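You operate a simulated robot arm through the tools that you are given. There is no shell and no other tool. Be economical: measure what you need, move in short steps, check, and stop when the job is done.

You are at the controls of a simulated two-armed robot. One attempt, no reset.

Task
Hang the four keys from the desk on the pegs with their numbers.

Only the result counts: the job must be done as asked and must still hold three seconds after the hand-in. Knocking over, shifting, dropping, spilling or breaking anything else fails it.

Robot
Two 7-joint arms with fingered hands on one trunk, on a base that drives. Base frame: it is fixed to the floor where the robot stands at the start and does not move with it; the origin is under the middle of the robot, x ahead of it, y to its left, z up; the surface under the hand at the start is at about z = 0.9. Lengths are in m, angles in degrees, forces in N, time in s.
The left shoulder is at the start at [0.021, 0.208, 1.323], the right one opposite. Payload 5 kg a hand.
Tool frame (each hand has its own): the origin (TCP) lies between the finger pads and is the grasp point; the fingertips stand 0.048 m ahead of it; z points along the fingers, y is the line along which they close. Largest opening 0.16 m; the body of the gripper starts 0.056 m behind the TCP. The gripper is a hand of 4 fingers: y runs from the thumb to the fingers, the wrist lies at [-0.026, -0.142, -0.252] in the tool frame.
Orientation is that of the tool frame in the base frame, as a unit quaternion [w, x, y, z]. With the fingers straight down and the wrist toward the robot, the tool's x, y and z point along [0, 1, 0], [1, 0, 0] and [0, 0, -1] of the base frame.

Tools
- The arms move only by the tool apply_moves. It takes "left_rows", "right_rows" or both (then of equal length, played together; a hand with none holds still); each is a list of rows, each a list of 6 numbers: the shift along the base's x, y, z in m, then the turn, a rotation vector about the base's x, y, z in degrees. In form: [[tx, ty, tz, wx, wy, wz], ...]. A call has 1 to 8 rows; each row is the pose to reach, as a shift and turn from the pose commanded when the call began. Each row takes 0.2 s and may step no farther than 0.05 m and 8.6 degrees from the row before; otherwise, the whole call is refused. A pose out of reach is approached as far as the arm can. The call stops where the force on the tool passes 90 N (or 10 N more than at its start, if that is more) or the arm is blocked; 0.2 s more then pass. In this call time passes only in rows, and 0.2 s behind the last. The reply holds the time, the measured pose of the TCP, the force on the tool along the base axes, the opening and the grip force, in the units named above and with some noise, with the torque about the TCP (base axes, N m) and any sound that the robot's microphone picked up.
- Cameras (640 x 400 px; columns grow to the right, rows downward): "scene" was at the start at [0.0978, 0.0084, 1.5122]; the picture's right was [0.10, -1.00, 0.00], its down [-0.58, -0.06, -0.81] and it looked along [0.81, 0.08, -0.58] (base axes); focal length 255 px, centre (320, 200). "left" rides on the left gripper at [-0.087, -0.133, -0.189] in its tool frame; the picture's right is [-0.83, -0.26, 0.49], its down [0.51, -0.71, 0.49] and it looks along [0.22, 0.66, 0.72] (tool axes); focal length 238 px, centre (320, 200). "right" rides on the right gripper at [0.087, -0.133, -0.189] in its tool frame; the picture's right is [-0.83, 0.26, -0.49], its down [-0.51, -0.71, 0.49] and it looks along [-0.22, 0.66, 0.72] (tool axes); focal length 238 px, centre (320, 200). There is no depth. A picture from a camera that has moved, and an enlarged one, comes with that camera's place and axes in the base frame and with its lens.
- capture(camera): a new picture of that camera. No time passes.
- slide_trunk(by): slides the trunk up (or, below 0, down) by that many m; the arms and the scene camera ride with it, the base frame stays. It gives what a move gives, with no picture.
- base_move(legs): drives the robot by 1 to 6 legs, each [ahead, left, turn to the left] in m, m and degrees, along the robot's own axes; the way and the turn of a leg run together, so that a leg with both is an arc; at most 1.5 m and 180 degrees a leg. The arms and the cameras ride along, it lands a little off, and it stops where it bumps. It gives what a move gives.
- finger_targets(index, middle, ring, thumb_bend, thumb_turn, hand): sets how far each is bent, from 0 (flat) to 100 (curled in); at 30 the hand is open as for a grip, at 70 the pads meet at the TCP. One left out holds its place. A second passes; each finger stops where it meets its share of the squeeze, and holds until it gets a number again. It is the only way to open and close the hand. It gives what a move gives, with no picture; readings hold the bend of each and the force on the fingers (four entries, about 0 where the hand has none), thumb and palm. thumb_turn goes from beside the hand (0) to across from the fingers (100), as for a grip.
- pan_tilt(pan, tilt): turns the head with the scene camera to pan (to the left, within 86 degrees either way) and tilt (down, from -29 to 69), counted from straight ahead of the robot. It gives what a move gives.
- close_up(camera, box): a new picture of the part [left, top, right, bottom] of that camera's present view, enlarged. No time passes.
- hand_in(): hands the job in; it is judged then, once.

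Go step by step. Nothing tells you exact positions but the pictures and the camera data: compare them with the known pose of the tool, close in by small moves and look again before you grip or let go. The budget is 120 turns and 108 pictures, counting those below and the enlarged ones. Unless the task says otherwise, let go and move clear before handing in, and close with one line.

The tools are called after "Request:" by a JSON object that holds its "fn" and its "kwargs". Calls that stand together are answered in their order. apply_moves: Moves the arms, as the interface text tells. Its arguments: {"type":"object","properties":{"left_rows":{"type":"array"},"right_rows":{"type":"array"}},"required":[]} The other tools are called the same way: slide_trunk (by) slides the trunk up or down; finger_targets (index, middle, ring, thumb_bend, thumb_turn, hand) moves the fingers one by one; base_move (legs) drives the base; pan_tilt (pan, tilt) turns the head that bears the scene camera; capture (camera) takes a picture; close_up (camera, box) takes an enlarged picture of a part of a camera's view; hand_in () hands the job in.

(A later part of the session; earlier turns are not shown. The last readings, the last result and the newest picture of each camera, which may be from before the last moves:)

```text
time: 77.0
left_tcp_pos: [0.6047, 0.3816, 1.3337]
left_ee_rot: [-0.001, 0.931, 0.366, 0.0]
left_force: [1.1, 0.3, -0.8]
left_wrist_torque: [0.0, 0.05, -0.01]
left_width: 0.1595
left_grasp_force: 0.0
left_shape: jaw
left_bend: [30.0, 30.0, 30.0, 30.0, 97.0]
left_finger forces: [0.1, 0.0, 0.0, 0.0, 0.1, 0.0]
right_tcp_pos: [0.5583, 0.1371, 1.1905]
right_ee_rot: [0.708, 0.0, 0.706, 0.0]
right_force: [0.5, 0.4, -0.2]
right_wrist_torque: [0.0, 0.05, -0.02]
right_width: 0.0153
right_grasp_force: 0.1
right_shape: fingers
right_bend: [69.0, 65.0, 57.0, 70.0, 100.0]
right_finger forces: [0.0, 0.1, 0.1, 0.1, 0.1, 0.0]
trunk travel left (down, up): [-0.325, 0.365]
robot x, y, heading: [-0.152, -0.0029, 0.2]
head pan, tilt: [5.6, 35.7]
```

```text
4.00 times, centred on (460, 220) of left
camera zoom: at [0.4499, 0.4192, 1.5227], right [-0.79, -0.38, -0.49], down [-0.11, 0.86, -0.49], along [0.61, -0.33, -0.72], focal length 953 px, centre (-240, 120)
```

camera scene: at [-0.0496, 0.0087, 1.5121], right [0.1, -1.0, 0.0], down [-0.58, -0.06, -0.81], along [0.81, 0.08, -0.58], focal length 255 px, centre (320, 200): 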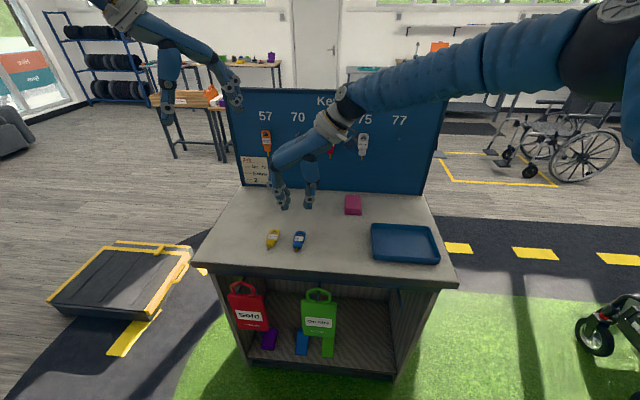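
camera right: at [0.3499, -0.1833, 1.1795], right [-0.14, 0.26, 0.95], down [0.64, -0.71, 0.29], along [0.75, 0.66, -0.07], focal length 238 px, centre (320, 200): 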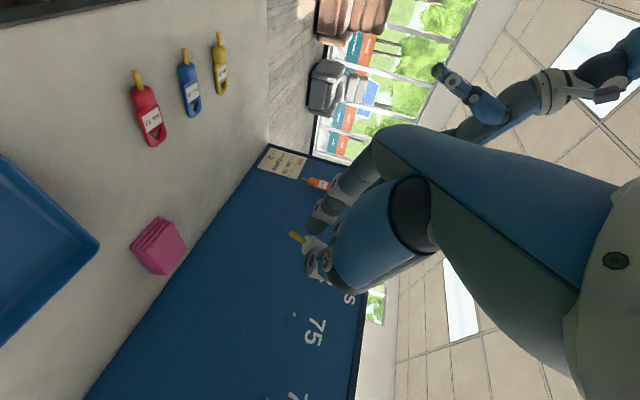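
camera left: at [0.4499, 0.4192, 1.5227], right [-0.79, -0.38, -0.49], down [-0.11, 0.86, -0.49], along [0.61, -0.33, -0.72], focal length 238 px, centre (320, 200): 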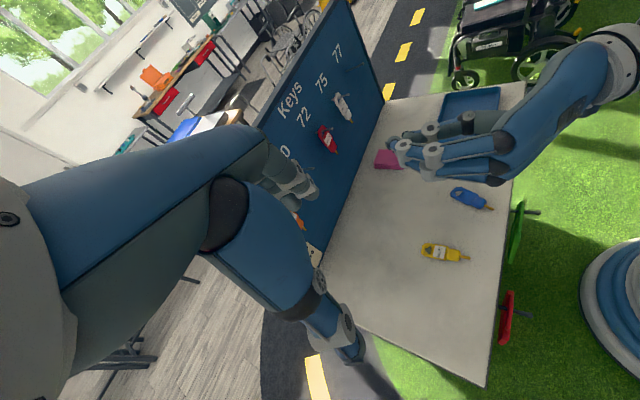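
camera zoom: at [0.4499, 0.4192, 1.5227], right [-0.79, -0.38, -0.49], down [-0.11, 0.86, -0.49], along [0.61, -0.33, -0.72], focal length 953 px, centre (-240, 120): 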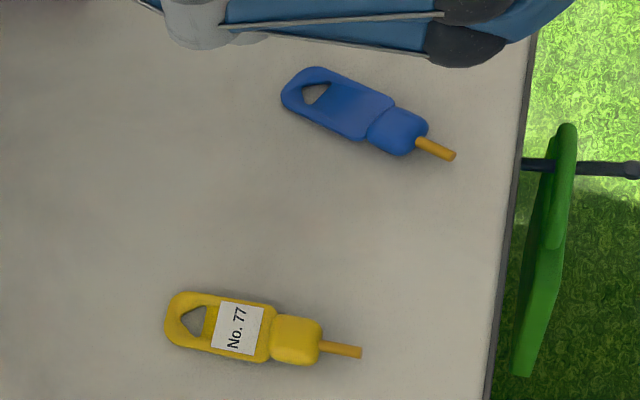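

Blue now lies label-down, yawed about −27°, with its bulb at (0.496, 0.082) and hole at (0.546, 0.056). I'll bring the hand back down over it.

Request:
{"fn": "finger_targets", "kwargs": {"hand": "right", "index": 60, "middle": 60, "ring": 58, "thumb_bend": 60}}

Request:
{"fn": "apply_moves", "kwargs": {"right_rows": [[0, -0.01, 0, 0, 8.5, 0], [0, -0.02, 0, 0, 17, 0], [0, -0.03, 0, 0, 25.5, 0], [0, -0.04, 0, 0, 34, 0], [0, -0.05, 0, 0, 42.5, 0], [0, -0.06, 0, 0, 51, 0], [0, -0.06, 0, 0, 59.5, 0], [0, -0.06, 0, 0, 68, 0]]}}

Request:
{"fn": "apply_moves", "kwargs": {"right_rows": [[0, 0, 0, 0, 8, 0], [0, 0, -0.02, 0, 16, 0], [-0.01, 0, -0.04, 0, 22, 0]]}}

Request:
{"fn": "apply_moves", "kwargs": {"right_rows": [[-0.01, 0, -0.02, 0, 0, -7], [-0.02, 0, -0.05, 0, 0, -14], [-0.03, 0, -0.09, 0, 0, -21], [-0.042, 0, -0.12, 0, 0, -27], [-0.042, 0, -0.15, 0, 0, -27], [-0.042, 0, -0.17, 0, 0, -27]]}}

Request:
{"fn": "close_up", "kwargs": {"camera": "scene", "box": [270, 215, 350, 265]}}

```text
time: 78.0
left_tcp_pos: [0.6034, 0.3815, 1.3323]
left_ee_rot: [0.0, 0.93, 0.366, 0.0]
left_force: [0.4, 0.1, -0.4]
left_wrist_torque: [-0.05, 0.02, 0.0]
left_width: 0.1596
left_grasp_force: 0.2
left_shape: jaw
left_bend: [30.0, 30.0, 30.0, 30.0, 97.0]
left_finger forces: [0.0, 0.0, 0.1, 0.1, 0.0, 0.1]
right_tcp_pos: [0.5587, 0.1387, 1.1909]
right_ee_rot: [0.708, -0.001, 0.706, 0.0]
right_force: [-0.2, 0.3, 0.2]
right_wrist_torque: [-0.01, 0.03, 0.02]
right_width: 0.0505
right_grasp_force: 0.1
right_shape: fingers
right_bend: [60.0, 60.0, 57.0, 60.0, 100.0]
right_finger forces: [0.0, 0.0, 0.0, 0.0, 0.0, 0.0]
trunk travel left (down, up): [-0.325, 0.365]
robot x, y, heading: [-0.1484, -0.0008, 0.2]
head pan, tilt: [5.6, 35.7]
```

```text
time: 79.8
left_tcp_pos: [0.6045, 0.3804, 1.333]
left_ee_rot: [0.0, 0.93, 0.367, 0.0]
left_force: [1.0, -0.3, 0.1]
left_wrist_torque: [0.02, 0.09, -0.02]
left_width: 0.1596
left_grasp_force: 0.0
left_shape: jaw
left_bend: [30.0, 30.0, 30.0, 30.0, 97.0]
left_finger forces: [0.0, 0.0, 0.0, 0.0, 0.0, 0.0]
right_tcp_pos: [0.5584, 0.0772, 1.1902]
right_ee_rot: [0.19, 0.0, 0.982, 0.001]
right_force: [-0.1, -0.2, 0.0]
right_wrist_torque: [0.06, 0.01, -0.01]
right_width: 0.0505
right_grasp_force: 0.1
right_shape: fingers
right_bend: [60.0, 60.0, 57.0, 60.0, 100.0]
right_finger forces: [0.0, 0.0, 0.0, 0.0, 0.0, 0.0]
trunk travel left (down, up): [-0.325, 0.365]
robot x, y, heading: [-0.1494, -0.0039, 0.0]
head pan, tilt: [5.6, 35.7]
```

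```text
time: 80.6
left_tcp_pos: [0.605, 0.3813, 1.3343]
left_ee_rot: [0.0, 0.931, 0.366, 0.0]
left_force: [1.2, 0.7, -0.1]
left_wrist_torque: [0.03, 0.0, 0.0]
left_width: 0.1598
left_grasp_force: 0.0
left_shape: jaw
left_bend: [30.0, 30.0, 30.0, 30.0, 97.0]
left_finger forces: [0.0, 0.1, 0.0, 0.1, 0.0, 0.0]
right_tcp_pos: [0.5487, 0.0783, 1.1485]
right_ee_rot: [0.001, -0.001, 1.0, 0.001]
right_force: [0.4, -0.4, 0.4]
right_wrist_torque: [0.01, 0.07, 0.0]
right_width: 0.0508
right_grasp_force: 0.0
right_shape: fingers
right_bend: [60.0, 60.0, 57.0, 60.0, 100.0]
right_finger forces: [0.1, 0.0, 0.0, 0.0, 0.0, 0.0]
trunk travel left (down, up): [-0.325, 0.365]
robot x, y, heading: [-0.153, -0.0035, -0.1]
head pan, tilt: [5.6, 35.7]
```

```text
time: 82.0
left_tcp_pos: [0.603, 0.381, 1.3336]
left_ee_rot: [0.0, 0.931, 0.366, -0.001]
left_force: [-0.6, 0.7, -1.4]
left_wrist_torque: [0.02, -0.01, 0.05]
left_width: 0.1598
left_grasp_force: 0.1
left_shape: jaw
left_bend: [30.0, 30.0, 30.0, 30.0, 97.0]
left_finger forces: [0.0, 0.0, 0.1, 0.1, 0.1, 0.0]
right_tcp_pos: [0.5048, 0.078, 0.9803]
right_ee_rot: [0.002, 0.234, 0.972, 0.0]
right_force: [-0.2, -0.2, 0.8]
right_wrist_torque: [-0.03, 0.04, 0.0]
right_width: 0.051
right_grasp_force: 0.1
right_shape: fingers
right_bend: [60.0, 60.0, 57.0, 60.0, 100.0]
right_finger forces: [0.0, 0.0, 0.1, 0.0, 0.0, 0.1]
trunk travel left (down, up): [-0.325, 0.365]
robot x, y, heading: [-0.1482, -0.0021, 0.2]
head pan, tilt: [5.6, 35.7]
```

```text
8.00 times, centred on (310, 240) of scene
camera zoom: at [-0.0511, 0.0087, 1.5122], right [0.1, -1.0, 0.0], down [-0.58, -0.06, -0.81], along [0.81, 0.08, -0.58], focal length 2041 px, centre (400, -120)
```

zoom: 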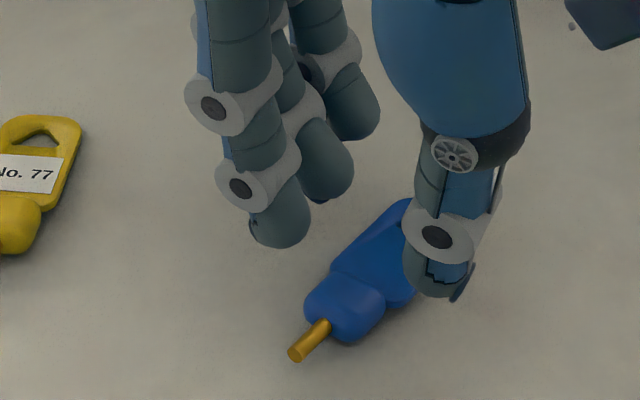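

Request:
{"fn": "apply_moves", "kwargs": {"right_rows": [[0, 0.002, -0.012, 0, 0, 0], [0, 0.002, -0.022, 0, 0, 0], [0, 0.002, -0.0265, 0, 0, 0]]}}

Request:
{"fn": "finger_targets", "kwargs": {"hand": "right", "index": 71, "middle": 67, "thumb_bend": 72}}

Request:
{"fn": "close_up", "kwargs": {"camera": "scene", "box": [270, 215, 350, 265]}}

```text
time: 82.8
left_tcp_pos: [0.6036, 0.3811, 1.3336]
left_ee_rot: [0.0, 0.931, 0.366, 0.001]
left_force: [0.6, 0.3, -0.5]
left_wrist_torque: [-0.02, 0.0, 0.0]
left_width: 0.1599
left_grasp_force: 0.1
left_shape: jaw
left_bend: [30.0, 30.0, 30.0, 30.0, 97.0]
left_finger forces: [0.0, 0.1, 0.0, 0.0, 0.0, 0.1]
right_tcp_pos: [0.5065, 0.0794, 0.9535]
right_ee_rot: [0.001, 0.234, 0.972, 0.0]
right_force: [-0.4, -0.1, 1.2]
right_wrist_torque: [0.04, -0.01, 0.03]
right_width: 0.0509
right_grasp_force: 0.5
right_shape: fingers
right_bend: [60.0, 60.0, 57.0, 60.0, 100.0]
right_finger forces: [0.0, 1.2, 0.0, 0.0, 0.0, 0.1]
trunk travel left (down, up): [-0.325, 0.365]
robot x, y, heading: [-0.1532, -0.0023, 0.3]
head pan, tilt: [5.6, 35.7]
```

```text
time: 83.8
left_tcp_pos: [0.6026, 0.3807, 1.3347]
left_ee_rot: [0.0, 0.93, 0.367, 0.0]
left_force: [-1.4, -0.9, -0.5]
left_wrist_torque: [0.03, -0.02, 0.03]
left_width: 0.1598
left_grasp_force: 0.3
left_shape: jaw
left_bend: [30.0, 30.0, 30.0, 30.0, 97.0]
left_finger forces: [0.0, 0.0, 0.1, 0.0, 0.0, 0.0]
right_tcp_pos: [0.5067, 0.0804, 0.9551]
right_ee_rot: [0.0, 0.233, 0.972, -0.001]
right_force: [0.7, 0.0, 3.1]
right_wrist_torque: [-0.07, -0.08, -0.03]
right_width: 0.0352
right_grasp_force: 15.6
right_shape: fingers
right_bend: [65.0, 65.0, 57.0, 65.0, 100.0]
right_finger forces: [9.9, 6.6, 0.0, 0.1, 14.2, 0.0]
trunk travel left (down, up): [-0.325, 0.365]
robot x, y, heading: [-0.1486, 0.0011, -0.3]
head pan, tilt: [5.6, 35.7]
```

```text
8.00 times, centred on (310, 240) of scene
camera zoom: at [-0.0511, 0.0086, 1.5122], right [0.1, -1.0, 0.0], down [-0.58, -0.06, -0.81], along [0.81, 0.08, -0.58], focal length 2041 px, centre (400, -120)
```

zoom: 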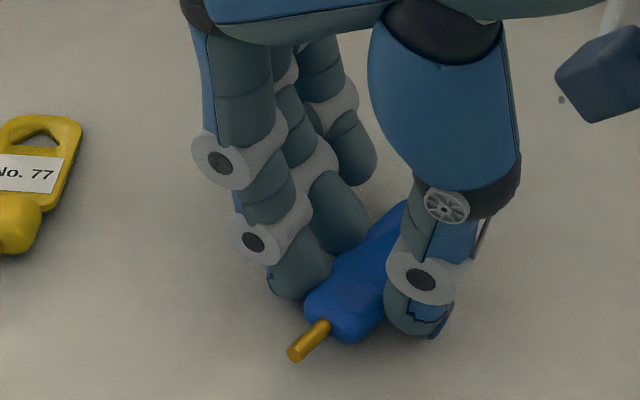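

Good grip at about 15 N. I'll lift, unwind the yaw and pitch more slowly.

Request:
{"fn": "apply_moves", "kwargs": {"right_rows": [[0, 0, 0.015, 0, 0, 0], [0, 0, 0.045, 0, 0, 0], [0.005, 0, 0.08, 0, 0, 4], [0.015, 0, 0.115, 0, 0, 9], [0.025, 0, 0.15, 0, 0, 14], [0.035, 0, 0.185, 0, 0, 19], [0.045, 0, 0.22, 0, 0, 24], [0.051, 0, 0.236, 0, 0, 27]]}}

Request:
{"fn": "apply_moves", "kwargs": {"right_rows": [[0, 0, 0, 0, -4, 0], [0, 0, 0, 0, -8, 0], [0, 0, 0, 0, -12, 0], [0, 0, 0, 0, -16, 0], [0, 0, 0, 0, -20, 0], [0, 0, 0, 0, -24, 0], [0, 0, 0, 0, -28, 0], [0, 0, 0, 0, -32, 0]]}}

```text
time: 85.6
left_tcp_pos: [0.6035, 0.3813, 1.3334]
left_ee_rot: [0.0, 0.931, 0.366, 0.001]
left_force: [0.9, 0.7, -0.3]
left_wrist_torque: [0.01, -0.01, 0.0]
left_width: 0.1598
left_grasp_force: 0.0
left_shape: jaw
left_bend: [30.0, 30.0, 30.0, 30.0, 97.0]
left_finger forces: [0.0, 0.0, 0.1, 0.0, 0.1, 0.1]
right_tcp_pos: [0.559, 0.0774, 1.1916]
right_ee_rot: [0.001, -0.001, 1.0, 0.0]
right_force: [-0.6, 0.9, -1.1]
right_wrist_torque: [-0.04, -0.01, -0.03]
right_width: 0.0083
right_grasp_force: 0.1
right_shape: fingers
right_bend: [70.0, 67.0, 57.0, 72.0, 100.0]
right_finger forces: [0.0, 0.1, 0.0, 0.0, 0.0, 0.0]
trunk travel left (down, up): [-0.325, 0.365]
robot x, y, heading: [-0.1494, 0.0002, -0.0]
head pan, tilt: [5.6, 35.7]
```

```text
time: 87.4
left_tcp_pos: [0.6021, 0.3813, 1.3342]
left_ee_rot: [0.0, 0.93, 0.367, 0.001]
left_force: [-0.4, 0.2, 0.6]
left_wrist_torque: [-0.05, -0.04, -0.02]
left_width: 0.1601
left_grasp_force: 0.0
left_shape: jaw
left_bend: [30.0, 30.0, 30.0, 30.0, 97.0]
left_finger forces: [0.0, 0.0, 0.1, 0.0, 0.1, 0.0]
right_tcp_pos: [0.5572, 0.081, 1.1908]
right_ee_rot: [0.277, -0.001, 0.961, 0.001]
right_force: [-0.5, 0.9, 0.0]
right_wrist_torque: [-0.01, 0.02, 0.02]
right_width: 0.0085
right_grasp_force: 0.1
right_shape: fingers
right_bend: [70.0, 67.0, 57.0, 72.0, 100.0]
right_finger forces: [0.0, 0.1, 0.0, 0.0, 0.0, 0.1]
trunk travel left (down, up): [-0.325, 0.365]
robot x, y, heading: [-0.1493, -0.0042, -0.2]
head pan, tilt: [5.6, 35.7]
```

It dropped again: the middle finger pressing on the thin tag squeezes the key out downward. I'll check where it lies.

Request:
{"fn": "capture", "kwargs": {"camera": "scene"}}

Request:
{"fn": "close_up", "kwargs": {"camera": "scene", "box": [254, 205, 350, 265]}}

```text
36 pictures are left
camera scene: at [-0.0516, 0.0089, 1.5123], right [0.1, -1.0, 0.0], down [-0.58, -0.06, -0.81], along [0.81, 0.08, -0.58], focal length 255 px, centre (320, 200)
```

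scene: 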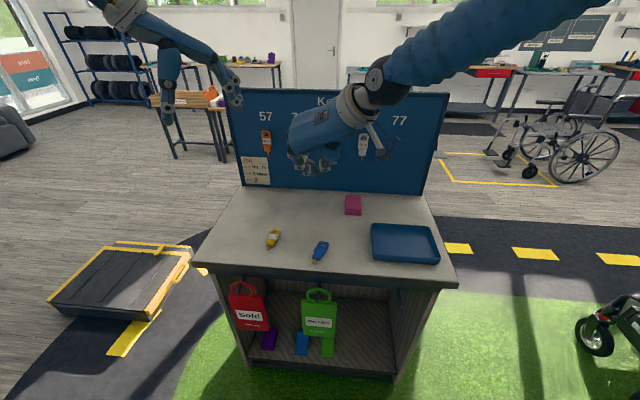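

```text
6.67 times, centred on (302, 235) of scene
camera zoom: at [-0.0516, 0.0089, 1.5123], right [0.1, -1.0, 0.0], down [-0.58, -0.06, -0.81], along [0.81, 0.08, -0.58], focal length 1701 px, centre (440, -33)
```

zoom: 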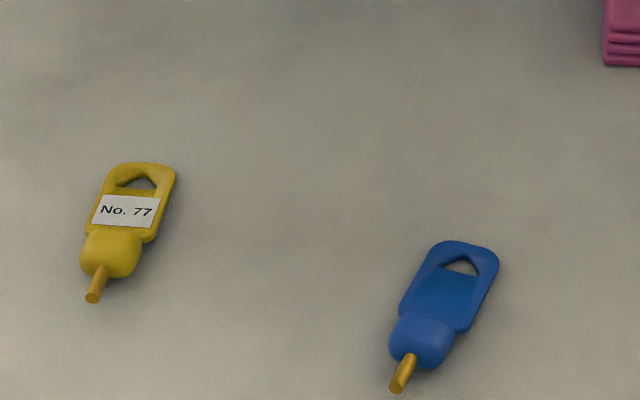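

Blue is at bulb (0.484, 0.069), yaw −14°, still label down. This time I'll pinch the bulb with index and thumb only, turning the thumb slightly so it opposes the index better.

Request:
{"fn": "finger_targets", "kwargs": {"hand": "right", "index": 60, "middle": 57, "ring": 57, "thumb_bend": 60, "thumb_turn": 88}}

Request:
{"fn": "apply_moves", "kwargs": {"right_rows": [[-0.01, 0, 0, 0, 8, 0], [-0.02, -0.005, 0, 0, 16, 0], [-0.03, -0.01, -0.02, 0, 24, 0], [-0.045, -0.015, -0.05, 0, 32.2, 0]]}}

Request:
{"fn": "apply_moves", "kwargs": {"right_rows": [[-0.006, 0, -0.03, 0, 0, -5], [-0.012, 0, -0.07, 0, 0, -10], [-0.0145, 0, -0.11, 0, 0, -13.8], [-0.0145, 0, -0.155, 0, 0, -13.8]]}}

Request:
{"fn": "close_up", "kwargs": {"camera": "scene", "box": [280, 215, 360, 265]}}

```text
time: 88.4
left_tcp_pos: [0.6022, 0.3805, 1.3344]
left_ee_rot: [0.001, 0.93, 0.367, 0.0]
left_force: [0.5, 0.5, -0.2]
left_wrist_torque: [0.0, 0.0, 0.02]
left_width: 0.1599
left_grasp_force: 0.1
left_shape: jaw
left_bend: [30.0, 30.0, 30.0, 30.0, 97.0]
left_finger forces: [0.1, 0.0, 0.0, 0.0, 0.1, 0.1]
right_tcp_pos: [0.5568, 0.0799, 1.1905]
right_ee_rot: [0.276, -0.001, 0.961, -0.001]
right_force: [-0.6, -0.3, 0.5]
right_wrist_torque: [-0.02, 0.0, 0.01]
right_width: 0.054
right_grasp_force: 0.0
right_shape: fingers
right_bend: [60.0, 56.0, 56.0, 60.0, 89.0]
right_finger forces: [0.1, 0.0, 0.0, 0.0, 0.0, 0.0]
trunk travel left (down, up): [-0.325, 0.365]
robot x, y, heading: [-0.1505, -0.0033, 0.0]
head pan, tilt: [5.6, 35.7]
```

```text
time: 89.4
left_tcp_pos: [0.605, 0.3805, 1.3332]
left_ee_rot: [0.0, 0.93, 0.367, -0.001]
left_force: [0.5, -0.3, -0.6]
left_wrist_torque: [0.02, 0.08, -0.01]
left_width: 0.1598
left_grasp_force: 0.1
left_shape: jaw
left_bend: [30.0, 30.0, 30.0, 30.0, 97.0]
left_finger forces: [0.1, 0.0, 0.0, 0.1, 0.1, 0.0]
right_tcp_pos: [0.513, 0.0647, 1.1413]
right_ee_rot: [-0.002, -0.001, 1.0, -0.001]
right_force: [1.3, 0.6, 1.6]
right_wrist_torque: [-0.01, 0.09, 0.0]
right_width: 0.0542
right_grasp_force: 0.1
right_shape: fingers
right_bend: [60.0, 56.0, 56.0, 60.0, 89.0]
right_finger forces: [0.0, 0.0, 0.0, 0.0, 0.0, 0.1]
trunk travel left (down, up): [-0.325, 0.365]
robot x, y, heading: [-0.1515, -0.0022, 0.1]
head pan, tilt: [5.6, 35.7]
```

```text
time: 90.4
left_tcp_pos: [0.6045, 0.3814, 1.3329]
left_ee_rot: [0.0, 0.93, 0.366, -0.001]
left_force: [1.5, -0.1, -0.1]
left_wrist_torque: [0.02, 0.11, -0.04]
left_width: 0.1597
left_grasp_force: 0.0
left_shape: jaw
left_bend: [30.0, 30.0, 30.0, 30.0, 97.0]
left_finger forces: [0.1, 0.0, 0.1, 0.1, 0.0, 0.1]
right_tcp_pos: [0.5015, 0.0647, 0.9867]
right_ee_rot: [0.0, 0.121, 0.993, 0.001]
right_force: [2.8, 0.7, 1.2]
right_wrist_torque: [-0.03, 0.19, 0.06]
right_width: 0.0541
right_grasp_force: 0.1
right_shape: fingers
right_bend: [60.0, 56.0, 56.0, 60.0, 89.0]
right_finger forces: [0.1, 0.0, 0.1, 0.1, 0.0, 0.1]
trunk travel left (down, up): [-0.325, 0.365]
robot x, y, heading: [-0.1506, 0.0002, -0.2]
head pan, tilt: [5.6, 35.7]
```

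```text
8.00 times, centred on (320, 240) of scene
camera zoom: at [-0.0488, 0.0083, 1.512], right [0.1, -1.0, 0.0], down [-0.58, -0.06, -0.81], along [0.81, 0.08, -0.58], focal length 2041 px, centre (320, -120)
```

zoom: 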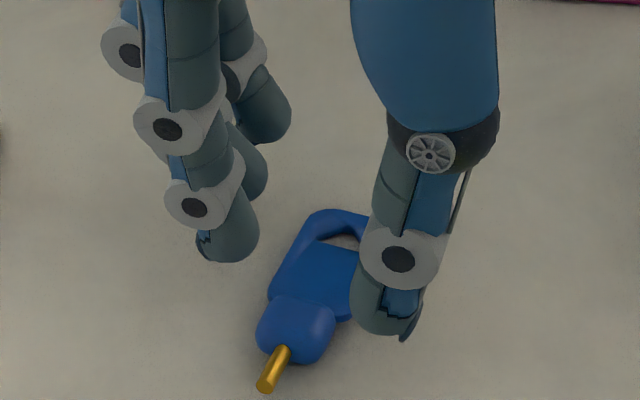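

The thumb turned too far; 95 should put it directly opposite the index.

Request:
{"fn": "finger_targets", "kwargs": {"hand": "right", "thumb_turn": 95}}

Request:
{"fn": "apply_moves", "kwargs": {"right_rows": [[0.001, 0, -0.012, 0, 0, 0], [0.001, 0, -0.024, 0, 0, 0]]}}

Request:
{"fn": "close_up", "kwargs": {"camera": "scene", "box": [280, 215, 360, 265]}}

```text
time: 91.4
left_tcp_pos: [0.6027, 0.3807, 1.3354]
left_ee_rot: [-0.001, 0.93, 0.367, 0.0]
left_force: [-0.2, 0.0, -0.1]
left_wrist_torque: [0.0, -0.01, -0.02]
left_width: 0.1597
left_grasp_force: 0.0
left_shape: jaw
left_bend: [30.0, 30.0, 30.0, 30.0, 97.0]
left_finger forces: [0.0, 0.1, 0.1, 0.0, 0.0, 0.0]
right_tcp_pos: [0.5007, 0.0653, 0.9865]
right_ee_rot: [-0.001, 0.12, 0.993, 0.001]
right_force: [0.5, 0.5, -0.4]
right_wrist_torque: [-0.01, 0.04, 0.02]
right_width: 0.051
right_grasp_force: 0.0
right_shape: fingers
right_bend: [60.0, 56.0, 56.0, 60.0, 96.0]
right_finger forces: [0.0, 0.1, 0.0, 0.0, 0.1, 0.1]
trunk travel left (down, up): [-0.325, 0.365]
robot x, y, heading: [-0.1505, 0.0005, 0.0]
head pan, tilt: [5.6, 35.7]
```

```text
time: 92.0
left_tcp_pos: [0.6031, 0.3819, 1.3339]
left_ee_rot: [0.0, 0.931, 0.366, 0.0]
left_force: [-0.9, -1.3, -0.6]
left_wrist_torque: [0.03, 0.04, 0.02]
left_width: 0.1598
left_grasp_force: 0.0
left_shape: jaw
left_bend: [30.0, 30.0, 30.0, 30.0, 97.0]
left_finger forces: [0.1, 0.0, 0.1, 0.0, 0.0, 0.0]
right_tcp_pos: [0.5007, 0.0646, 0.9616]
right_ee_rot: [-0.001, 0.12, 0.993, 0.0]
right_force: [0.9, -0.8, 1.3]
right_wrist_torque: [-0.02, 0.08, 0.06]
right_width: 0.051
right_grasp_force: 0.1
right_shape: fingers
right_bend: [60.0, 56.0, 56.0, 60.0, 96.0]
right_finger forces: [0.0, 0.0, 0.0, 0.1, 0.0, 0.0]
trunk travel left (down, up): [-0.325, 0.365]
robot x, y, heading: [-0.1489, 0.0016, 0.2]
head pan, tilt: [5.6, 35.7]
```

```text
8.00 times, centred on (320, 240) of scene
camera zoom: at [-0.0508, 0.0085, 1.5122], right [0.1, -1.0, 0.0], down [-0.58, -0.06, -0.81], along [0.81, 0.08, -0.58], focal length 2041 px, centre (320, -120)
```

zoom: 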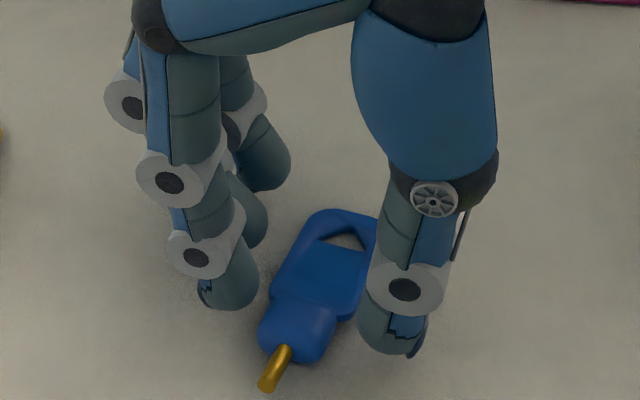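

Request:
{"fn": "apply_moves", "kwargs": {"right_rows": [[0.001, 0.004, -0.004, 0, 0, 0], [0.001, 0.004, -0.009, 0, 0, 0]]}}

Request:
{"fn": "finger_targets", "kwargs": {"hand": "right", "index": 70, "thumb_bend": 70}}

Request:
{"fn": "close_up", "kwargs": {"camera": "scene", "box": [280, 215, 360, 265]}}

```text
time: 92.6
left_tcp_pos: [0.6023, 0.3818, 1.3348]
left_ee_rot: [0.0, 0.931, 0.366, 0.001]
left_force: [-0.5, 0.2, 0.1]
left_wrist_torque: [-0.01, -0.09, 0.01]
left_width: 0.16
left_grasp_force: 0.0
left_shape: jaw
left_bend: [30.0, 30.0, 30.0, 30.0, 97.0]
left_finger forces: [0.0, 0.0, 0.1, 0.0, 0.0, 0.1]
right_tcp_pos: [0.5013, 0.0683, 0.9552]
right_ee_rot: [0.001, 0.12, 0.993, 0.002]
right_force: [0.1, 1.9, 10.2]
right_wrist_torque: [0.45, -0.28, 0.01]
right_width: 0.0509
right_grasp_force: 4.9
right_shape: fingers
right_bend: [60.0, 56.0, 56.0, 60.0, 96.0]
right_finger forces: [0.1, 10.0, 0.0, 0.1, 0.1, 0.0]
trunk travel left (down, up): [-0.325, 0.365]
robot x, y, heading: [-0.15, 0.0043, 0.2]
head pan, tilt: [5.6, 35.7]
```

```text
time: 93.6
left_tcp_pos: [0.6026, 0.3818, 1.3344]
left_ee_rot: [0.0, 0.93, 0.367, 0.0]
left_force: [-0.1, 1.1, 0.4]
left_wrist_torque: [0.0, -0.02, -0.04]
left_width: 0.1598
left_grasp_force: 0.0
left_shape: jaw
left_bend: [30.0, 30.0, 30.0, 30.0, 97.0]
left_finger forces: [0.0, 0.0, 0.0, 0.0, 0.0, 0.0]
right_tcp_pos: [0.5014, 0.0685, 0.9549]
right_ee_rot: [-0.001, 0.12, 0.993, 0.0]
right_force: [3.8, 2.9, 20.2]
right_wrist_torque: [0.83, -0.63, -0.01]
right_width: 0.0339
right_grasp_force: 18.3
right_shape: fingers
right_bend: [65.0, 55.0, 56.0, 66.0, 97.0]
right_finger forces: [8.5, 20.1, 0.0, 0.0, 8.6, 0.1]
trunk travel left (down, up): [-0.325, 0.365]
robot x, y, heading: [-0.1479, 0.0025, 0.1]
head pan, tilt: [5.6, 35.7]
```

```text
8.00 times, centred on (320, 240) of scene
camera zoom: at [-0.0519, 0.0086, 1.5124], right [0.1, -1.0, 0.0], down [-0.58, -0.06, -0.81], along [0.81, 0.08, -0.58], focal length 2041 px, centre (320, -120)
```

zoom: 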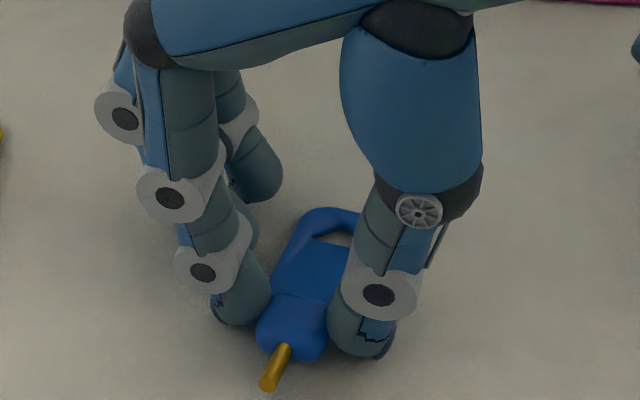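

The index and thumb pinch the bulb squarely. I'll lift slowly and check.

Request:
{"fn": "apply_moves", "kwargs": {"right_rows": [[0, 0, 0.008, 0, 0, 0], [0, 0, 0.02, 0, 0, 0], [0, 0, 0.035, 0, 0, 0], [0, 0, 0.05, 0, 0, 0]]}}

Request:
{"fn": "apply_moves", "kwargs": {"right_rows": [[0.006, 0, 0.03, 0, 0, 2], [0.012, 0, 0.06, 0, 0, 4], [0.02, 0, 0.09, 0, 0, 6.5], [0.03, 0, 0.12, 0, 0, 9], [0.04, 0, 0.15, 0, 0, 11.5], [0.05, 0, 0.18, 0, 0, 13.8]]}}

Request:
{"fn": "close_up", "kwargs": {"camera": "right", "box": [240, 180, 370, 300]}}

```text
time: 94.6
left_tcp_pos: [0.6031, 0.3814, 1.3338]
left_ee_rot: [0.0, 0.93, 0.367, 0.0]
left_force: [-0.1, 0.6, -0.1]
left_wrist_torque: [-0.01, -0.07, 0.01]
left_width: 0.1598
left_grasp_force: 0.0
left_shape: jaw
left_bend: [30.0, 30.0, 30.0, 30.0, 97.0]
left_finger forces: [0.0, 0.0, 0.1, 0.0, 0.0, 0.1]
right_tcp_pos: [0.4999, 0.0683, 1.0021]
right_ee_rot: [-0.001, 0.119, 0.993, -0.001]
right_force: [-1.4, -0.2, -0.7]
right_wrist_torque: [-0.04, -0.07, 0.02]
right_width: 0.0338
right_grasp_force: 8.3
right_shape: fingers
right_bend: [65.0, 56.0, 56.0, 66.0, 97.0]
right_finger forces: [8.6, 0.0, 0.1, 0.1, 8.5, 0.0]
trunk travel left (down, up): [-0.325, 0.365]
robot x, y, heading: [-0.1453, -0.0019, 0.2]
head pan, tilt: [5.6, 35.7]
```

```text
time: 96.0
left_tcp_pos: [0.6019, 0.3816, 1.3347]
left_ee_rot: [0.0, 0.93, 0.366, 0.0]
left_force: [-0.1, -0.1, -0.1]
left_wrist_torque: [0.01, -0.05, 0.01]
left_width: 0.1597
left_grasp_force: 0.0
left_shape: jaw
left_bend: [30.0, 30.0, 30.0, 30.0, 97.0]
left_finger forces: [0.0, 0.1, 0.0, 0.0, 0.1, 0.1]
right_tcp_pos: [0.5487, 0.0697, 1.1818]
right_ee_rot: [-0.001, -0.001, 1.0, 0.0]
right_force: [-0.4, 0.1, -1.2]
right_wrist_torque: [-0.01, -0.05, 0.0]
right_width: 0.0337
right_grasp_force: 8.0
right_shape: fingers
right_bend: [65.0, 56.0, 56.0, 66.0, 97.0]
right_finger forces: [8.5, 0.0, 0.0, 0.0, 8.5, 0.1]
trunk travel left (down, up): [-0.325, 0.365]
robot x, y, heading: [-0.1517, -0.0006, -0.1]
head pan, tilt: [5.6, 35.7]
```

```text
3.33 times, centred on (305, 240) of right
camera zoom: at [0.4627, -0.064, 1.3695], right [0.83, 0.26, 0.48], down [0.51, -0.71, -0.49], along [0.22, 0.66, -0.72], focal length 794 px, centre (370, 67)
```

zoom: 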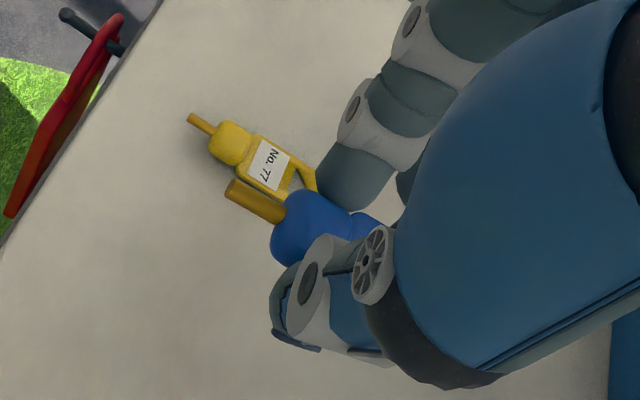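

Stable at 8.5 N. Pitching up gradually.

Request:
{"fn": "apply_moves", "kwargs": {"right_rows": [[0, 0, 0, 0, -5.6, 0], [0, 0, 0, 0, -11.2, 0], [0, 0, 0, 0, -16.8, 0], [0, 0, 0, 0, -22.4, 0], [0, 0, 0, 0, -28, 0], [0, 0, 0, 0, -33.6, 0], [0, 0, 0, 0, -39.2, 0], [0, 0, 0, 0, -45, 0]]}}

Request:
{"fn": "apply_moves", "kwargs": {"right_rows": [[0, 0, 0, 0, -5.6, 0], [0, 0, 0, 0, -11.2, 0], [0, 0, 0, 0, -16.8, 0], [0, 0, 0, 0, -22.4, 0], [0, 0, 0, 0, -28, 0], [0, 0, 0, 0, -33.6, 0], [0, 0, 0, 0, -39.2, 0], [0, 0, 0, 0, -45, 0]]}}

Request:
{"fn": "close_up", "kwargs": {"camera": "left", "box": [250, 40, 490, 190]}}

```text
time: 97.8
left_tcp_pos: [0.603, 0.3821, 1.3343]
left_ee_rot: [0.001, 0.931, 0.365, 0.001]
left_force: [-0.4, 0.8, 0.1]
left_wrist_torque: [-0.07, -0.05, -0.02]
left_width: 0.1598
left_grasp_force: 0.0
left_shape: jaw
left_bend: [30.0, 30.0, 30.0, 30.0, 97.0]
left_finger forces: [0.0, 0.0, 0.0, 0.0, 0.1, 0.0]
right_tcp_pos: [0.5501, 0.0687, 1.1831]
right_ee_rot: [0.384, 0.0, 0.923, 0.0]
right_force: [-0.5, 0.6, 0.7]
right_wrist_torque: [-0.06, 0.03, -0.03]
right_width: 0.0337
right_grasp_force: 8.3
right_shape: fingers
right_bend: [65.0, 56.0, 56.0, 66.0, 97.0]
right_finger forces: [8.4, 0.1, 0.0, 0.1, 8.3, 0.1]
trunk travel left (down, up): [-0.325, 0.365]
robot x, y, heading: [-0.1505, 0.0001, 0.1]
head pan, tilt: [5.6, 35.7]
```

```text
time: 99.6
left_tcp_pos: [0.6039, 0.3815, 1.3333]
left_ee_rot: [0.001, 0.93, 0.367, 0.0]
left_force: [0.0, 1.0, -0.5]
left_wrist_torque: [-0.01, 0.08, -0.02]
left_width: 0.16
left_grasp_force: 0.1
left_shape: jaw
left_bend: [30.0, 30.0, 30.0, 30.0, 97.0]
left_finger forces: [0.0, 0.0, 0.0, 0.0, 0.1, 0.1]
right_tcp_pos: [0.549, 0.0682, 1.1799]
right_ee_rot: [0.707, 0.0, 0.707, 0.0]
right_force: [1.7, 0.6, -0.6]
right_wrist_torque: [-0.02, 0.06, 0.0]
right_width: 0.0333
right_grasp_force: 7.9
right_shape: fingers
right_bend: [65.0, 56.0, 56.0, 66.0, 97.0]
right_finger forces: [8.4, 0.0, 0.0, 0.0, 8.2, 0.0]
trunk travel left (down, up): [-0.325, 0.365]
robot x, y, heading: [-0.1471, -0.0003, 0.6]
head pan, tilt: [5.6, 35.7]
```

```text
2.67 times, centred on (370, 115) of left
camera zoom: at [0.4501, 0.4192, 1.5226], right [-0.79, -0.38, -0.49], down [-0.11, 0.86, -0.49], along [0.61, -0.33, -0.72], focal length 636 px, centre (187, 427)
```

zoom: 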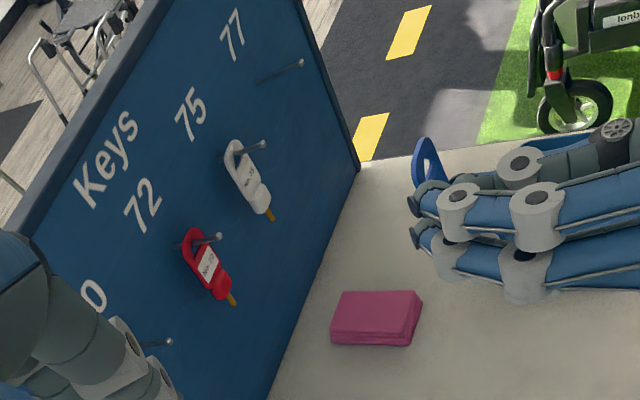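

Held securely. The hole is at about (0.599, 0.069, 1.229) and peg 70's tip is at (0.806, 0.178, 1.167). Moving to pre-insertion.

Request:
{"fn": "apply_moves", "kwargs": {"right_rows": [[0.02, 0.025, -0.01, 0, 0, 0], [0.04, 0.055, -0.02, 0, 0, 0], [0.07, 0.085, -0.03, 0, 0, 0], [0.105, 0.105, -0.04, 0, 0, 0], [0.145, 0.11, -0.05, 0, 0, 0], [0.174, 0.11, -0.058, 0, 0, 0], [0.174, 0.11, -0.058, 0, 0, 0]]}}

Request:
{"fn": "close_up", "kwargs": {"camera": "scene", "box": [276, 123, 324, 153]}}

Request:
{"fn": "close_up", "kwargs": {"camera": "left", "box": [270, 110, 390, 185]}}

```text
time: 101.2
left_tcp_pos: [0.6027, 0.3815, 1.3349]
left_ee_rot: [0.0, 0.93, 0.367, 0.001]
left_force: [-0.6, -0.2, -0.1]
left_wrist_torque: [-0.02, -0.06, 0.02]
left_width: 0.1597
left_grasp_force: 0.1
left_shape: jaw
left_bend: [30.0, 30.0, 30.0, 30.0, 97.0]
left_finger forces: [0.0, 0.0, 0.0, 0.0, 0.1, 0.0]
right_tcp_pos: [0.7226, 0.1768, 1.1253]
right_ee_rot: [0.707, -0.001, 0.707, 0.0]
right_force: [-0.5, 0.6, 0.0]
right_wrist_torque: [0.01, 0.01, -0.01]
right_width: 0.0336
right_grasp_force: 8.0
right_shape: fingers
right_bend: [65.0, 56.0, 56.0, 66.0, 97.0]
right_finger forces: [8.3, 0.0, 0.0, 0.0, 8.3, 0.0]
trunk travel left (down, up): [-0.325, 0.365]
robot x, y, heading: [-0.1434, 0.0005, 0.1]
head pan, tilt: [5.6, 35.7]
```

```text
13.33 times, centred on (300, 138) of scene
camera zoom: at [-0.0519, 0.0087, 1.5123], right [0.1, -1.0, 0.0], down [-0.58, -0.06, -0.81], along [0.81, 0.08, -0.58], focal length 3401 px, centre (587, 1027)
```

zoom: 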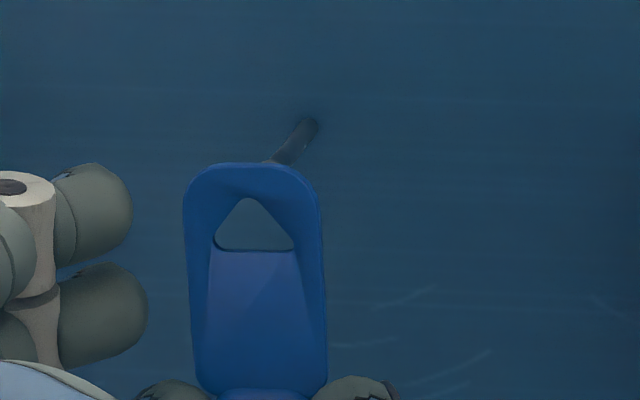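

```text
5.33 times, centred on (330, 148) of left
camera zoom: at [0.4484, 0.4192, 1.5235], right [-0.79, -0.38, -0.49], down [-0.11, 0.86, -0.49], along [0.61, -0.33, -0.72], focal length 1271 px, centre (267, 480)
```

zoom: 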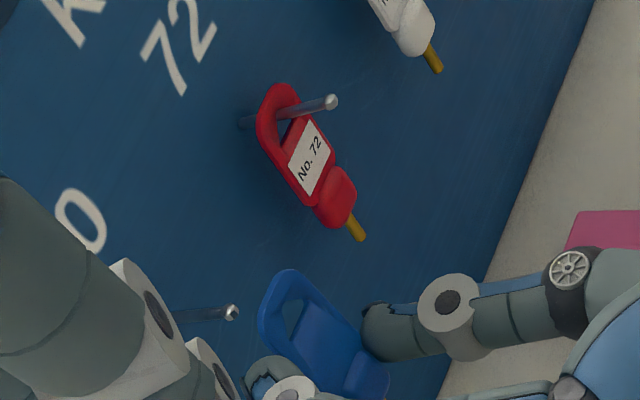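

Hole is about 4 mm right of and 2 mm below where it should be. Correcting and inserting.

Request:
{"fn": "apply_moves", "kwargs": {"right_rows": [[0, 0.0037, 0.002, 0, 0, 0], [0.015, 0.0037, 0.002, 0, 0, 0], [0.03, 0.0037, 0.002, 0, 0, 0], [0.042, 0.0037, 0.001, 0, 0, 0], [0.05, 0.0037, -0.001, 0, 0, 0], [0.06, 0.0037, -0.002, 0, 0, 0]]}}

Request:
{"fn": "close_up", "kwargs": {"camera": "scene", "box": [276, 123, 324, 153]}}

```text
time: 102.6
left_tcp_pos: [0.6042, 0.3815, 1.3327]
left_ee_rot: [0.0, 0.93, 0.367, 0.0]
left_force: [-0.5, -0.6, 0.4]
left_wrist_torque: [0.02, 0.0, 0.02]
left_width: 0.1596
left_grasp_force: 0.1
left_shape: jaw
left_bend: [30.0, 30.0, 30.0, 30.0, 97.0]
left_finger forces: [0.0, 0.1, 0.0, 0.1, 0.0, 0.0]
right_tcp_pos: [0.7846, 0.1814, 1.1217]
right_ee_rot: [0.707, 0.0, 0.707, 0.0]
right_force: [-0.3, -0.1, -0.3]
right_wrist_torque: [-0.01, 0.0, 0.03]
right_width: 0.0333
right_grasp_force: 8.4
right_shape: fingers
right_bend: [65.0, 56.0, 56.0, 66.0, 97.0]
right_finger forces: [8.3, 0.0, 0.0, 0.0, 8.4, 0.0]
trunk travel left (down, up): [-0.325, 0.365]
robot x, y, heading: [-0.1502, -0.0037, -0.1]
head pan, tilt: [5.6, 35.7]
```

```text
13.33 times, centred on (300, 138) of scene
camera zoom: at [-0.0504, 0.0086, 1.5122], right [0.1, -1.0, 0.0], down [-0.58, -0.06, -0.81], along [0.81, 0.08, -0.58], focal length 3401 px, centre (587, 1027)
```

zoom: 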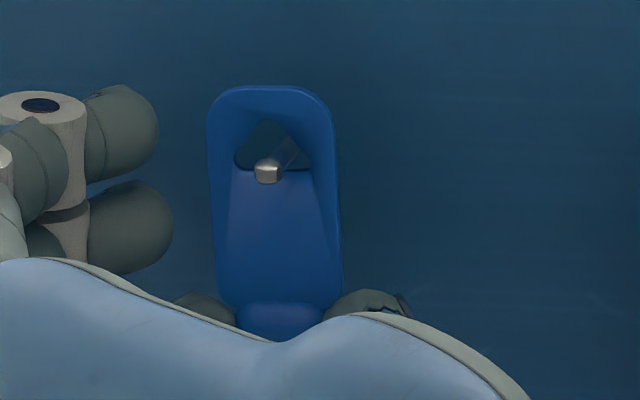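

Inserted. Settle and release.

Request:
{"fn": "apply_moves", "kwargs": {"right_rows": [[0.003, 0, -0.004, 0, 0, 0], [0.004, 0, -0.008, 0, 0, 0]]}}

Request:
{"fn": "finger_targets", "kwargs": {"hand": "right", "index": 61, "thumb_bend": 62}}

Request:
{"fn": "finger_targets", "kwargs": {"hand": "right", "index": 57, "thumb_bend": 57}}

Request:
{"fn": "close_up", "kwargs": {"camera": "scene", "box": [276, 123, 324, 153]}}

```text
time: 103.2
left_tcp_pos: [0.6024, 0.3816, 1.3349]
left_ee_rot: [0.0, 0.93, 0.367, 0.0]
left_force: [-0.1, 0.0, -0.2]
left_wrist_torque: [0.01, 0.0, 0.01]
left_width: 0.1597
left_grasp_force: 0.0
left_shape: jaw
left_bend: [30.0, 30.0, 30.0, 30.0, 97.0]
left_finger forces: [0.0, 0.0, 0.0, 0.1, 0.0, 0.0]
right_tcp_pos: [0.7882, 0.1806, 1.1134]
right_ee_rot: [0.707, 0.0, 0.707, 0.0]
right_force: [0.4, -2.0, 1.7]
right_wrist_torque: [0.04, -0.07, -0.04]
right_width: 0.0335
right_grasp_force: 9.0
right_shape: fingers
right_bend: [65.0, 56.0, 56.0, 66.0, 97.0]
right_finger forces: [8.0, 0.0, 0.1, 0.0, 9.8, 0.1]
trunk travel left (down, up): [-0.325, 0.365]
robot x, y, heading: [-0.1512, -0.0011, 0.1]
head pan, tilt: [5.6, 35.7]
```

```text
time: 104.2
left_tcp_pos: [0.6028, 0.3813, 1.3335]
left_ee_rot: [0.0, 0.93, 0.367, 0.0]
left_force: [0.6, 0.0, -0.2]
left_wrist_torque: [-0.03, -0.02, -0.02]
left_width: 0.1597
left_grasp_force: 0.1
left_shape: jaw
left_bend: [30.0, 30.0, 30.0, 30.0, 97.0]
left_finger forces: [0.0, 0.0, 0.1, 0.0, 0.0, 0.0]
right_tcp_pos: [0.7871, 0.1817, 1.1128]
right_ee_rot: [0.707, 0.0, 0.708, 0.0]
right_force: [0.6, -0.7, 0.1]
right_wrist_torque: [0.03, -0.01, 0.0]
right_width: 0.0452
right_grasp_force: 0.1
right_shape: fingers
right_bend: [61.0, 56.0, 56.0, 62.0, 97.0]
right_finger forces: [0.0, 0.0, 0.0, 0.0, 0.0, 0.1]
trunk travel left (down, up): [-0.325, 0.365]
robot x, y, heading: [-0.1476, 0.0, 0.1]
head pan, tilt: [5.6, 35.7]
```

```text
time: 105.2
left_tcp_pos: [0.603, 0.3818, 1.3341]
left_ee_rot: [0.0, 0.93, 0.366, 0.0]
left_force: [0.7, -0.4, 0.0]
left_wrist_torque: [0.0, 0.02, -0.03]
left_width: 0.1599
left_grasp_force: 0.1
left_shape: jaw
left_bend: [30.0, 30.0, 30.0, 30.0, 97.0]
left_finger forces: [0.0, 0.1, 0.0, 0.1, 0.0, 0.1]
right_tcp_pos: [0.787, 0.1814, 1.1142]
right_ee_rot: [0.706, -0.002, 0.708, 0.0]
right_force: [-0.1, -0.1, 0.1]
right_wrist_torque: [0.0, 0.0, 0.02]
right_width: 0.0671
right_grasp_force: 0.0
right_shape: fingers
right_bend: [56.0, 56.0, 56.0, 56.0, 96.0]
right_finger forces: [0.1, 0.1, 0.0, 0.0, 0.0, 0.0]
trunk travel left (down, up): [-0.325, 0.365]
robot x, y, heading: [-0.1485, 0.0022, 0.2]
head pan, tilt: [5.6, 35.7]
```

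```text
13.33 times, centred on (300, 138) of scene
camera zoom: at [-0.0508, 0.0087, 1.5122], right [0.1, -1.0, 0.0], down [-0.58, -0.06, -0.81], along [0.81, 0.08, -0.58], focal length 3401 px, centre (587, 1027)
```

zoom: 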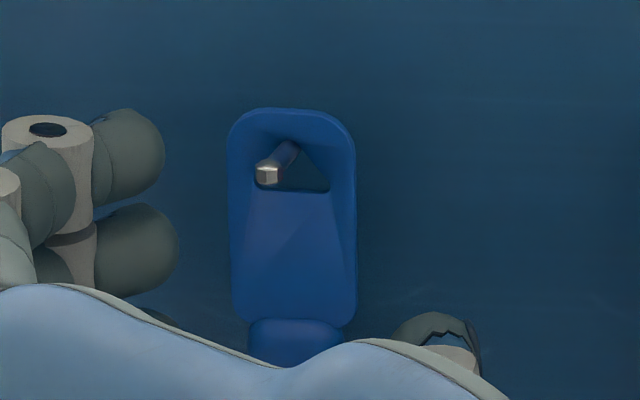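

Blue hangs on 70. Now I'll retreat and go for the yellow key at bulb (0.529, 0.227) with the same index–thumb pinch.

Request:
{"fn": "apply_moves", "kwargs": {"right_rows": [[-0.02, 0, 0, 0, 0, 0], [-0.05, 0, 0, 0, 0, 0], [-0.095, 0, 0, 0, 0, 0], [-0.14, 0, 0.015, 0, 0, 0], [-0.175, 0, 0.04, 0, 0, 0], [-0.205, 0, 0.065, 0, 0, 0], [-0.23, 0, 0.077, 0, 0, 0]]}}

Request:
{"fn": "finger_targets", "kwargs": {"hand": "right", "index": 60, "middle": 57, "ring": 57, "thumb_bend": 60, "thumb_turn": 95}}

Request:
{"fn": "apply_moves", "kwargs": {"right_rows": [[0, 0, 0, 0, 8.5, 0], [0, 0, 0, 0, 17, 0], [0, 0, 0, 0, 25.5, 0], [0, 0, 0, 0, 34, 0], [0, 0, 0, 0, 42.5, 0], [0, 0, 0, 0, 51, 0], [0, 0, 0, 0, 59.5, 0], [0, 0, 0, 0, 68, 0]]}}

Request:
{"fn": "apply_moves", "kwargs": {"right_rows": [[0, 0.01, 0, 0, 8, 0], [0, 0.02, -0.03, 0, 16, 0], [-0.005, 0.035, -0.07, 0, 22, 0], [-0.01, 0.0495, -0.11, 0, 22, 0], [-0.01, 0.0495, -0.15, 0, 22, 0], [-0.01, 0.0495, -0.19, 0, 22, 0]]}}

Request:
{"fn": "capture", "kwargs": {"camera": "scene"}}

Request:
{"fn": "close_up", "kwargs": {"camera": "scene", "box": [232, 210, 312, 260]}}

```text
time: 106.8
left_tcp_pos: [0.6033, 0.3811, 1.3343]
left_ee_rot: [0.001, 0.93, 0.367, 0.0]
left_force: [-0.9, 0.7, 0.6]
left_wrist_torque: [-0.04, -0.03, 0.03]
left_width: 0.1599
left_grasp_force: 0.0
left_shape: jaw
left_bend: [30.0, 30.0, 30.0, 30.0, 97.0]
left_finger forces: [0.0, 0.0, 0.0, 0.0, 0.1, 0.1]
right_tcp_pos: [0.5567, 0.1811, 1.1932]
right_ee_rot: [0.706, 0.0, 0.708, 0.0]
right_force: [-1.2, -0.3, 1.1]
right_wrist_torque: [-0.01, -0.04, 0.04]
right_width: 0.0676
right_grasp_force: 0.0
right_shape: fingers
right_bend: [56.0, 56.0, 56.0, 56.0, 96.0]
right_finger forces: [0.0, 0.0, 0.0, 0.0, 0.0, 0.0]
trunk travel left (down, up): [-0.325, 0.365]
robot x, y, heading: [-0.145, -0.0018, -0.2]
head pan, tilt: [5.6, 35.7]
```

```text
time: 107.8
left_tcp_pos: [0.6021, 0.381, 1.3344]
left_ee_rot: [0.0, 0.93, 0.366, 0.0]
left_force: [-0.1, -0.1, -0.2]
left_wrist_torque: [0.02, -0.03, 0.01]
left_width: 0.1599
left_grasp_force: 0.0
left_shape: jaw
left_bend: [30.0, 30.0, 30.0, 30.0, 97.0]
left_finger forces: [0.0, 0.0, 0.0, 0.1, 0.0, 0.0]
right_tcp_pos: [0.5577, 0.1825, 1.1911]
right_ee_rot: [0.707, 0.0, 0.707, 0.0]
right_force: [0.6, -0.8, -0.2]
right_wrist_torque: [-0.02, 0.02, -0.03]
right_width: 0.0523
right_grasp_force: 0.0
right_shape: fingers
right_bend: [60.0, 56.0, 56.0, 60.0, 96.0]
right_finger forces: [0.0, 0.0, 0.0, 0.0, 0.0, 0.0]
trunk travel left (down, up): [-0.325, 0.365]
robot x, y, heading: [-0.1469, 0.0012, 0.0]
head pan, tilt: [5.6, 35.7]
```

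```text
time: 109.6
left_tcp_pos: [0.604, 0.3816, 1.3338]
left_ee_rot: [0.0, 0.93, 0.366, -0.001]
left_force: [1.5, -0.5, -0.4]
left_wrist_torque: [0.0, 0.07, -0.03]
left_width: 0.1597
left_grasp_force: 0.1
left_shape: jaw
left_bend: [30.0, 30.0, 30.0, 30.0, 97.0]
left_finger forces: [0.0, 0.0, 0.0, 0.0, 0.1, 0.0]
right_tcp_pos: [0.5587, 0.1825, 1.1895]
right_ee_rot: [0.189, -0.001, 0.982, 0.0]
right_force: [0.4, -0.2, -0.1]
right_wrist_torque: [0.01, -0.01, 0.03]
right_width: 0.0522
right_grasp_force: 0.0
right_shape: fingers
right_bend: [60.0, 56.0, 56.0, 60.0, 96.0]
right_finger forces: [0.0, 0.0, 0.1, 0.0, 0.0, 0.0]
trunk travel left (down, up): [-0.325, 0.365]
robot x, y, heading: [-0.148, 0.0026, 0.1]
head pan, tilt: [5.6, 35.7]
```

```text
time: 111.0
left_tcp_pos: [0.6046, 0.3819, 1.3324]
left_ee_rot: [0.0, 0.93, 0.366, -0.001]
left_force: [0.0, 0.4, -1.2]
left_wrist_torque: [-0.03, 0.06, -0.01]
left_width: 0.1598
left_grasp_force: 0.1
left_shape: jaw
left_bend: [30.0, 30.0, 30.0, 30.0, 97.0]
left_finger forces: [0.0, 0.0, 0.0, 0.0, 0.0, 0.0]
right_tcp_pos: [0.5467, 0.2346, 0.9999]
right_ee_rot: [-0.001, -0.001, 1.0, 0.0]
right_force: [1.4, 0.6, 1.4]
right_wrist_torque: [-0.06, 0.12, 0.04]
right_width: 0.052
right_grasp_force: 0.0
right_shape: fingers
right_bend: [60.0, 56.0, 56.0, 60.0, 96.0]
right_finger forces: [0.0, 0.0, 0.1, 0.0, 0.1, 0.1]
trunk travel left (down, up): [-0.325, 0.365]
robot x, y, heading: [-0.1497, -0.0026, -0.4]
head pan, tilt: [5.6, 35.7]
```

```text
25 pictures are left
camera scene: at [-0.0499, 0.0092, 1.5121], right [0.1, -1.0, 0.0], down [-0.58, -0.06, -0.81], along [0.81, 0.08, -0.58], focal length 255 px, centre (320, 200)
```

scene: 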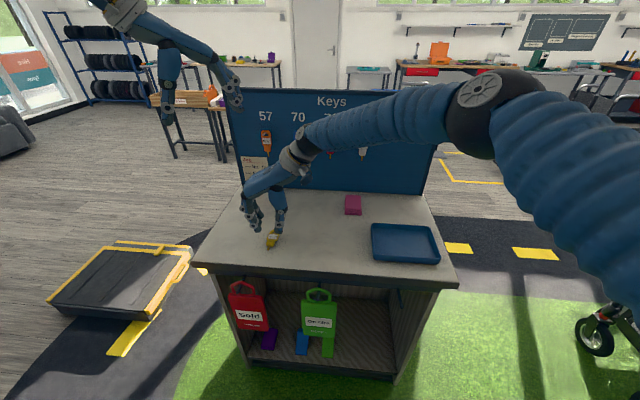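

```text
8.00 times, centred on (272, 235) of scene
camera zoom: at [-0.0499, 0.0092, 1.5121], right [0.1, -1.0, 0.0], down [-0.58, -0.06, -0.81], along [0.81, 0.08, -0.58], focal length 2041 px, centre (704, -80)
```

zoom: 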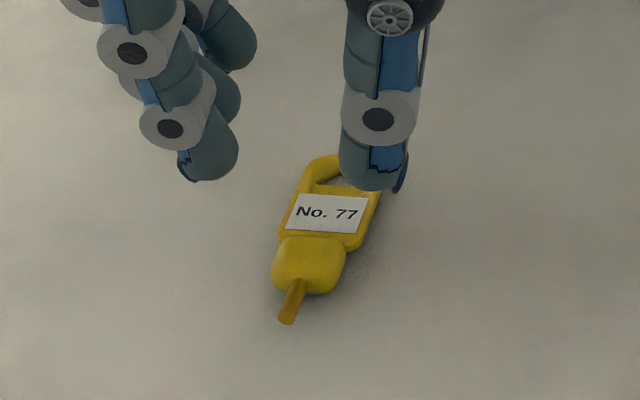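

Request:
{"fn": "apply_moves", "kwargs": {"right_rows": [[0, 0, -0.015, 0, 0, 1], [0, 0, -0.03, 0, 0, 2], [0, 0, -0.038, 0, 0, 2]]}}

Request:
{"fn": "close_up", "kwargs": {"camera": "scene", "box": [232, 210, 312, 260]}}

```text
time: 111.8
left_tcp_pos: [0.6039, 0.3815, 1.3345]
left_ee_rot: [-0.001, 0.93, 0.367, 0.0]
left_force: [-0.3, 0.4, 0.3]
left_wrist_torque: [-0.01, 0.04, 0.02]
left_width: 0.16
left_grasp_force: 0.0
left_shape: jaw
left_bend: [30.0, 30.0, 30.0, 30.0, 97.0]
left_finger forces: [0.0, 0.0, 0.0, 0.0, 0.0, 0.1]
right_tcp_pos: [0.5467, 0.2323, 0.9618]
right_ee_rot: [0.0, -0.018, 1.0, -0.001]
right_force: [0.0, -0.2, 0.0]
right_wrist_torque: [-0.01, 0.05, 0.01]
right_width: 0.052
right_grasp_force: 0.0
right_shape: fingers
right_bend: [60.0, 56.0, 56.0, 60.0, 96.0]
right_finger forces: [0.0, 0.0, 0.0, 0.0, 0.0, 0.0]
trunk travel left (down, up): [-0.325, 0.365]
robot x, y, heading: [-0.1492, 0.0015, 0.1]
head pan, tilt: [5.6, 35.7]
```

```text
8.00 times, centred on (272, 235) of scene
camera zoom: at [-0.0506, 0.0087, 1.5122], right [0.1, -1.0, 0.0], down [-0.58, -0.06, -0.81], along [0.81, 0.08, -0.58], focal length 2041 px, centre (704, -80)
```

zoom: 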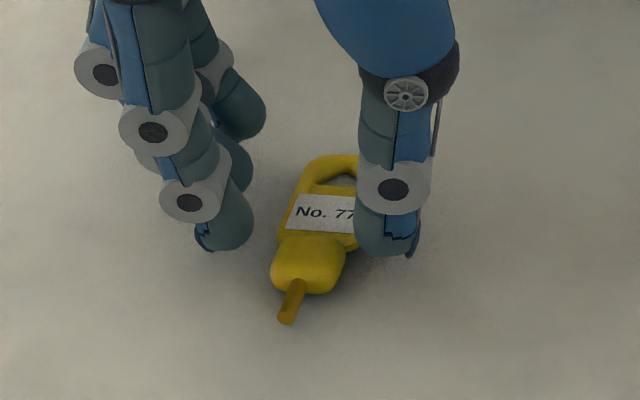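

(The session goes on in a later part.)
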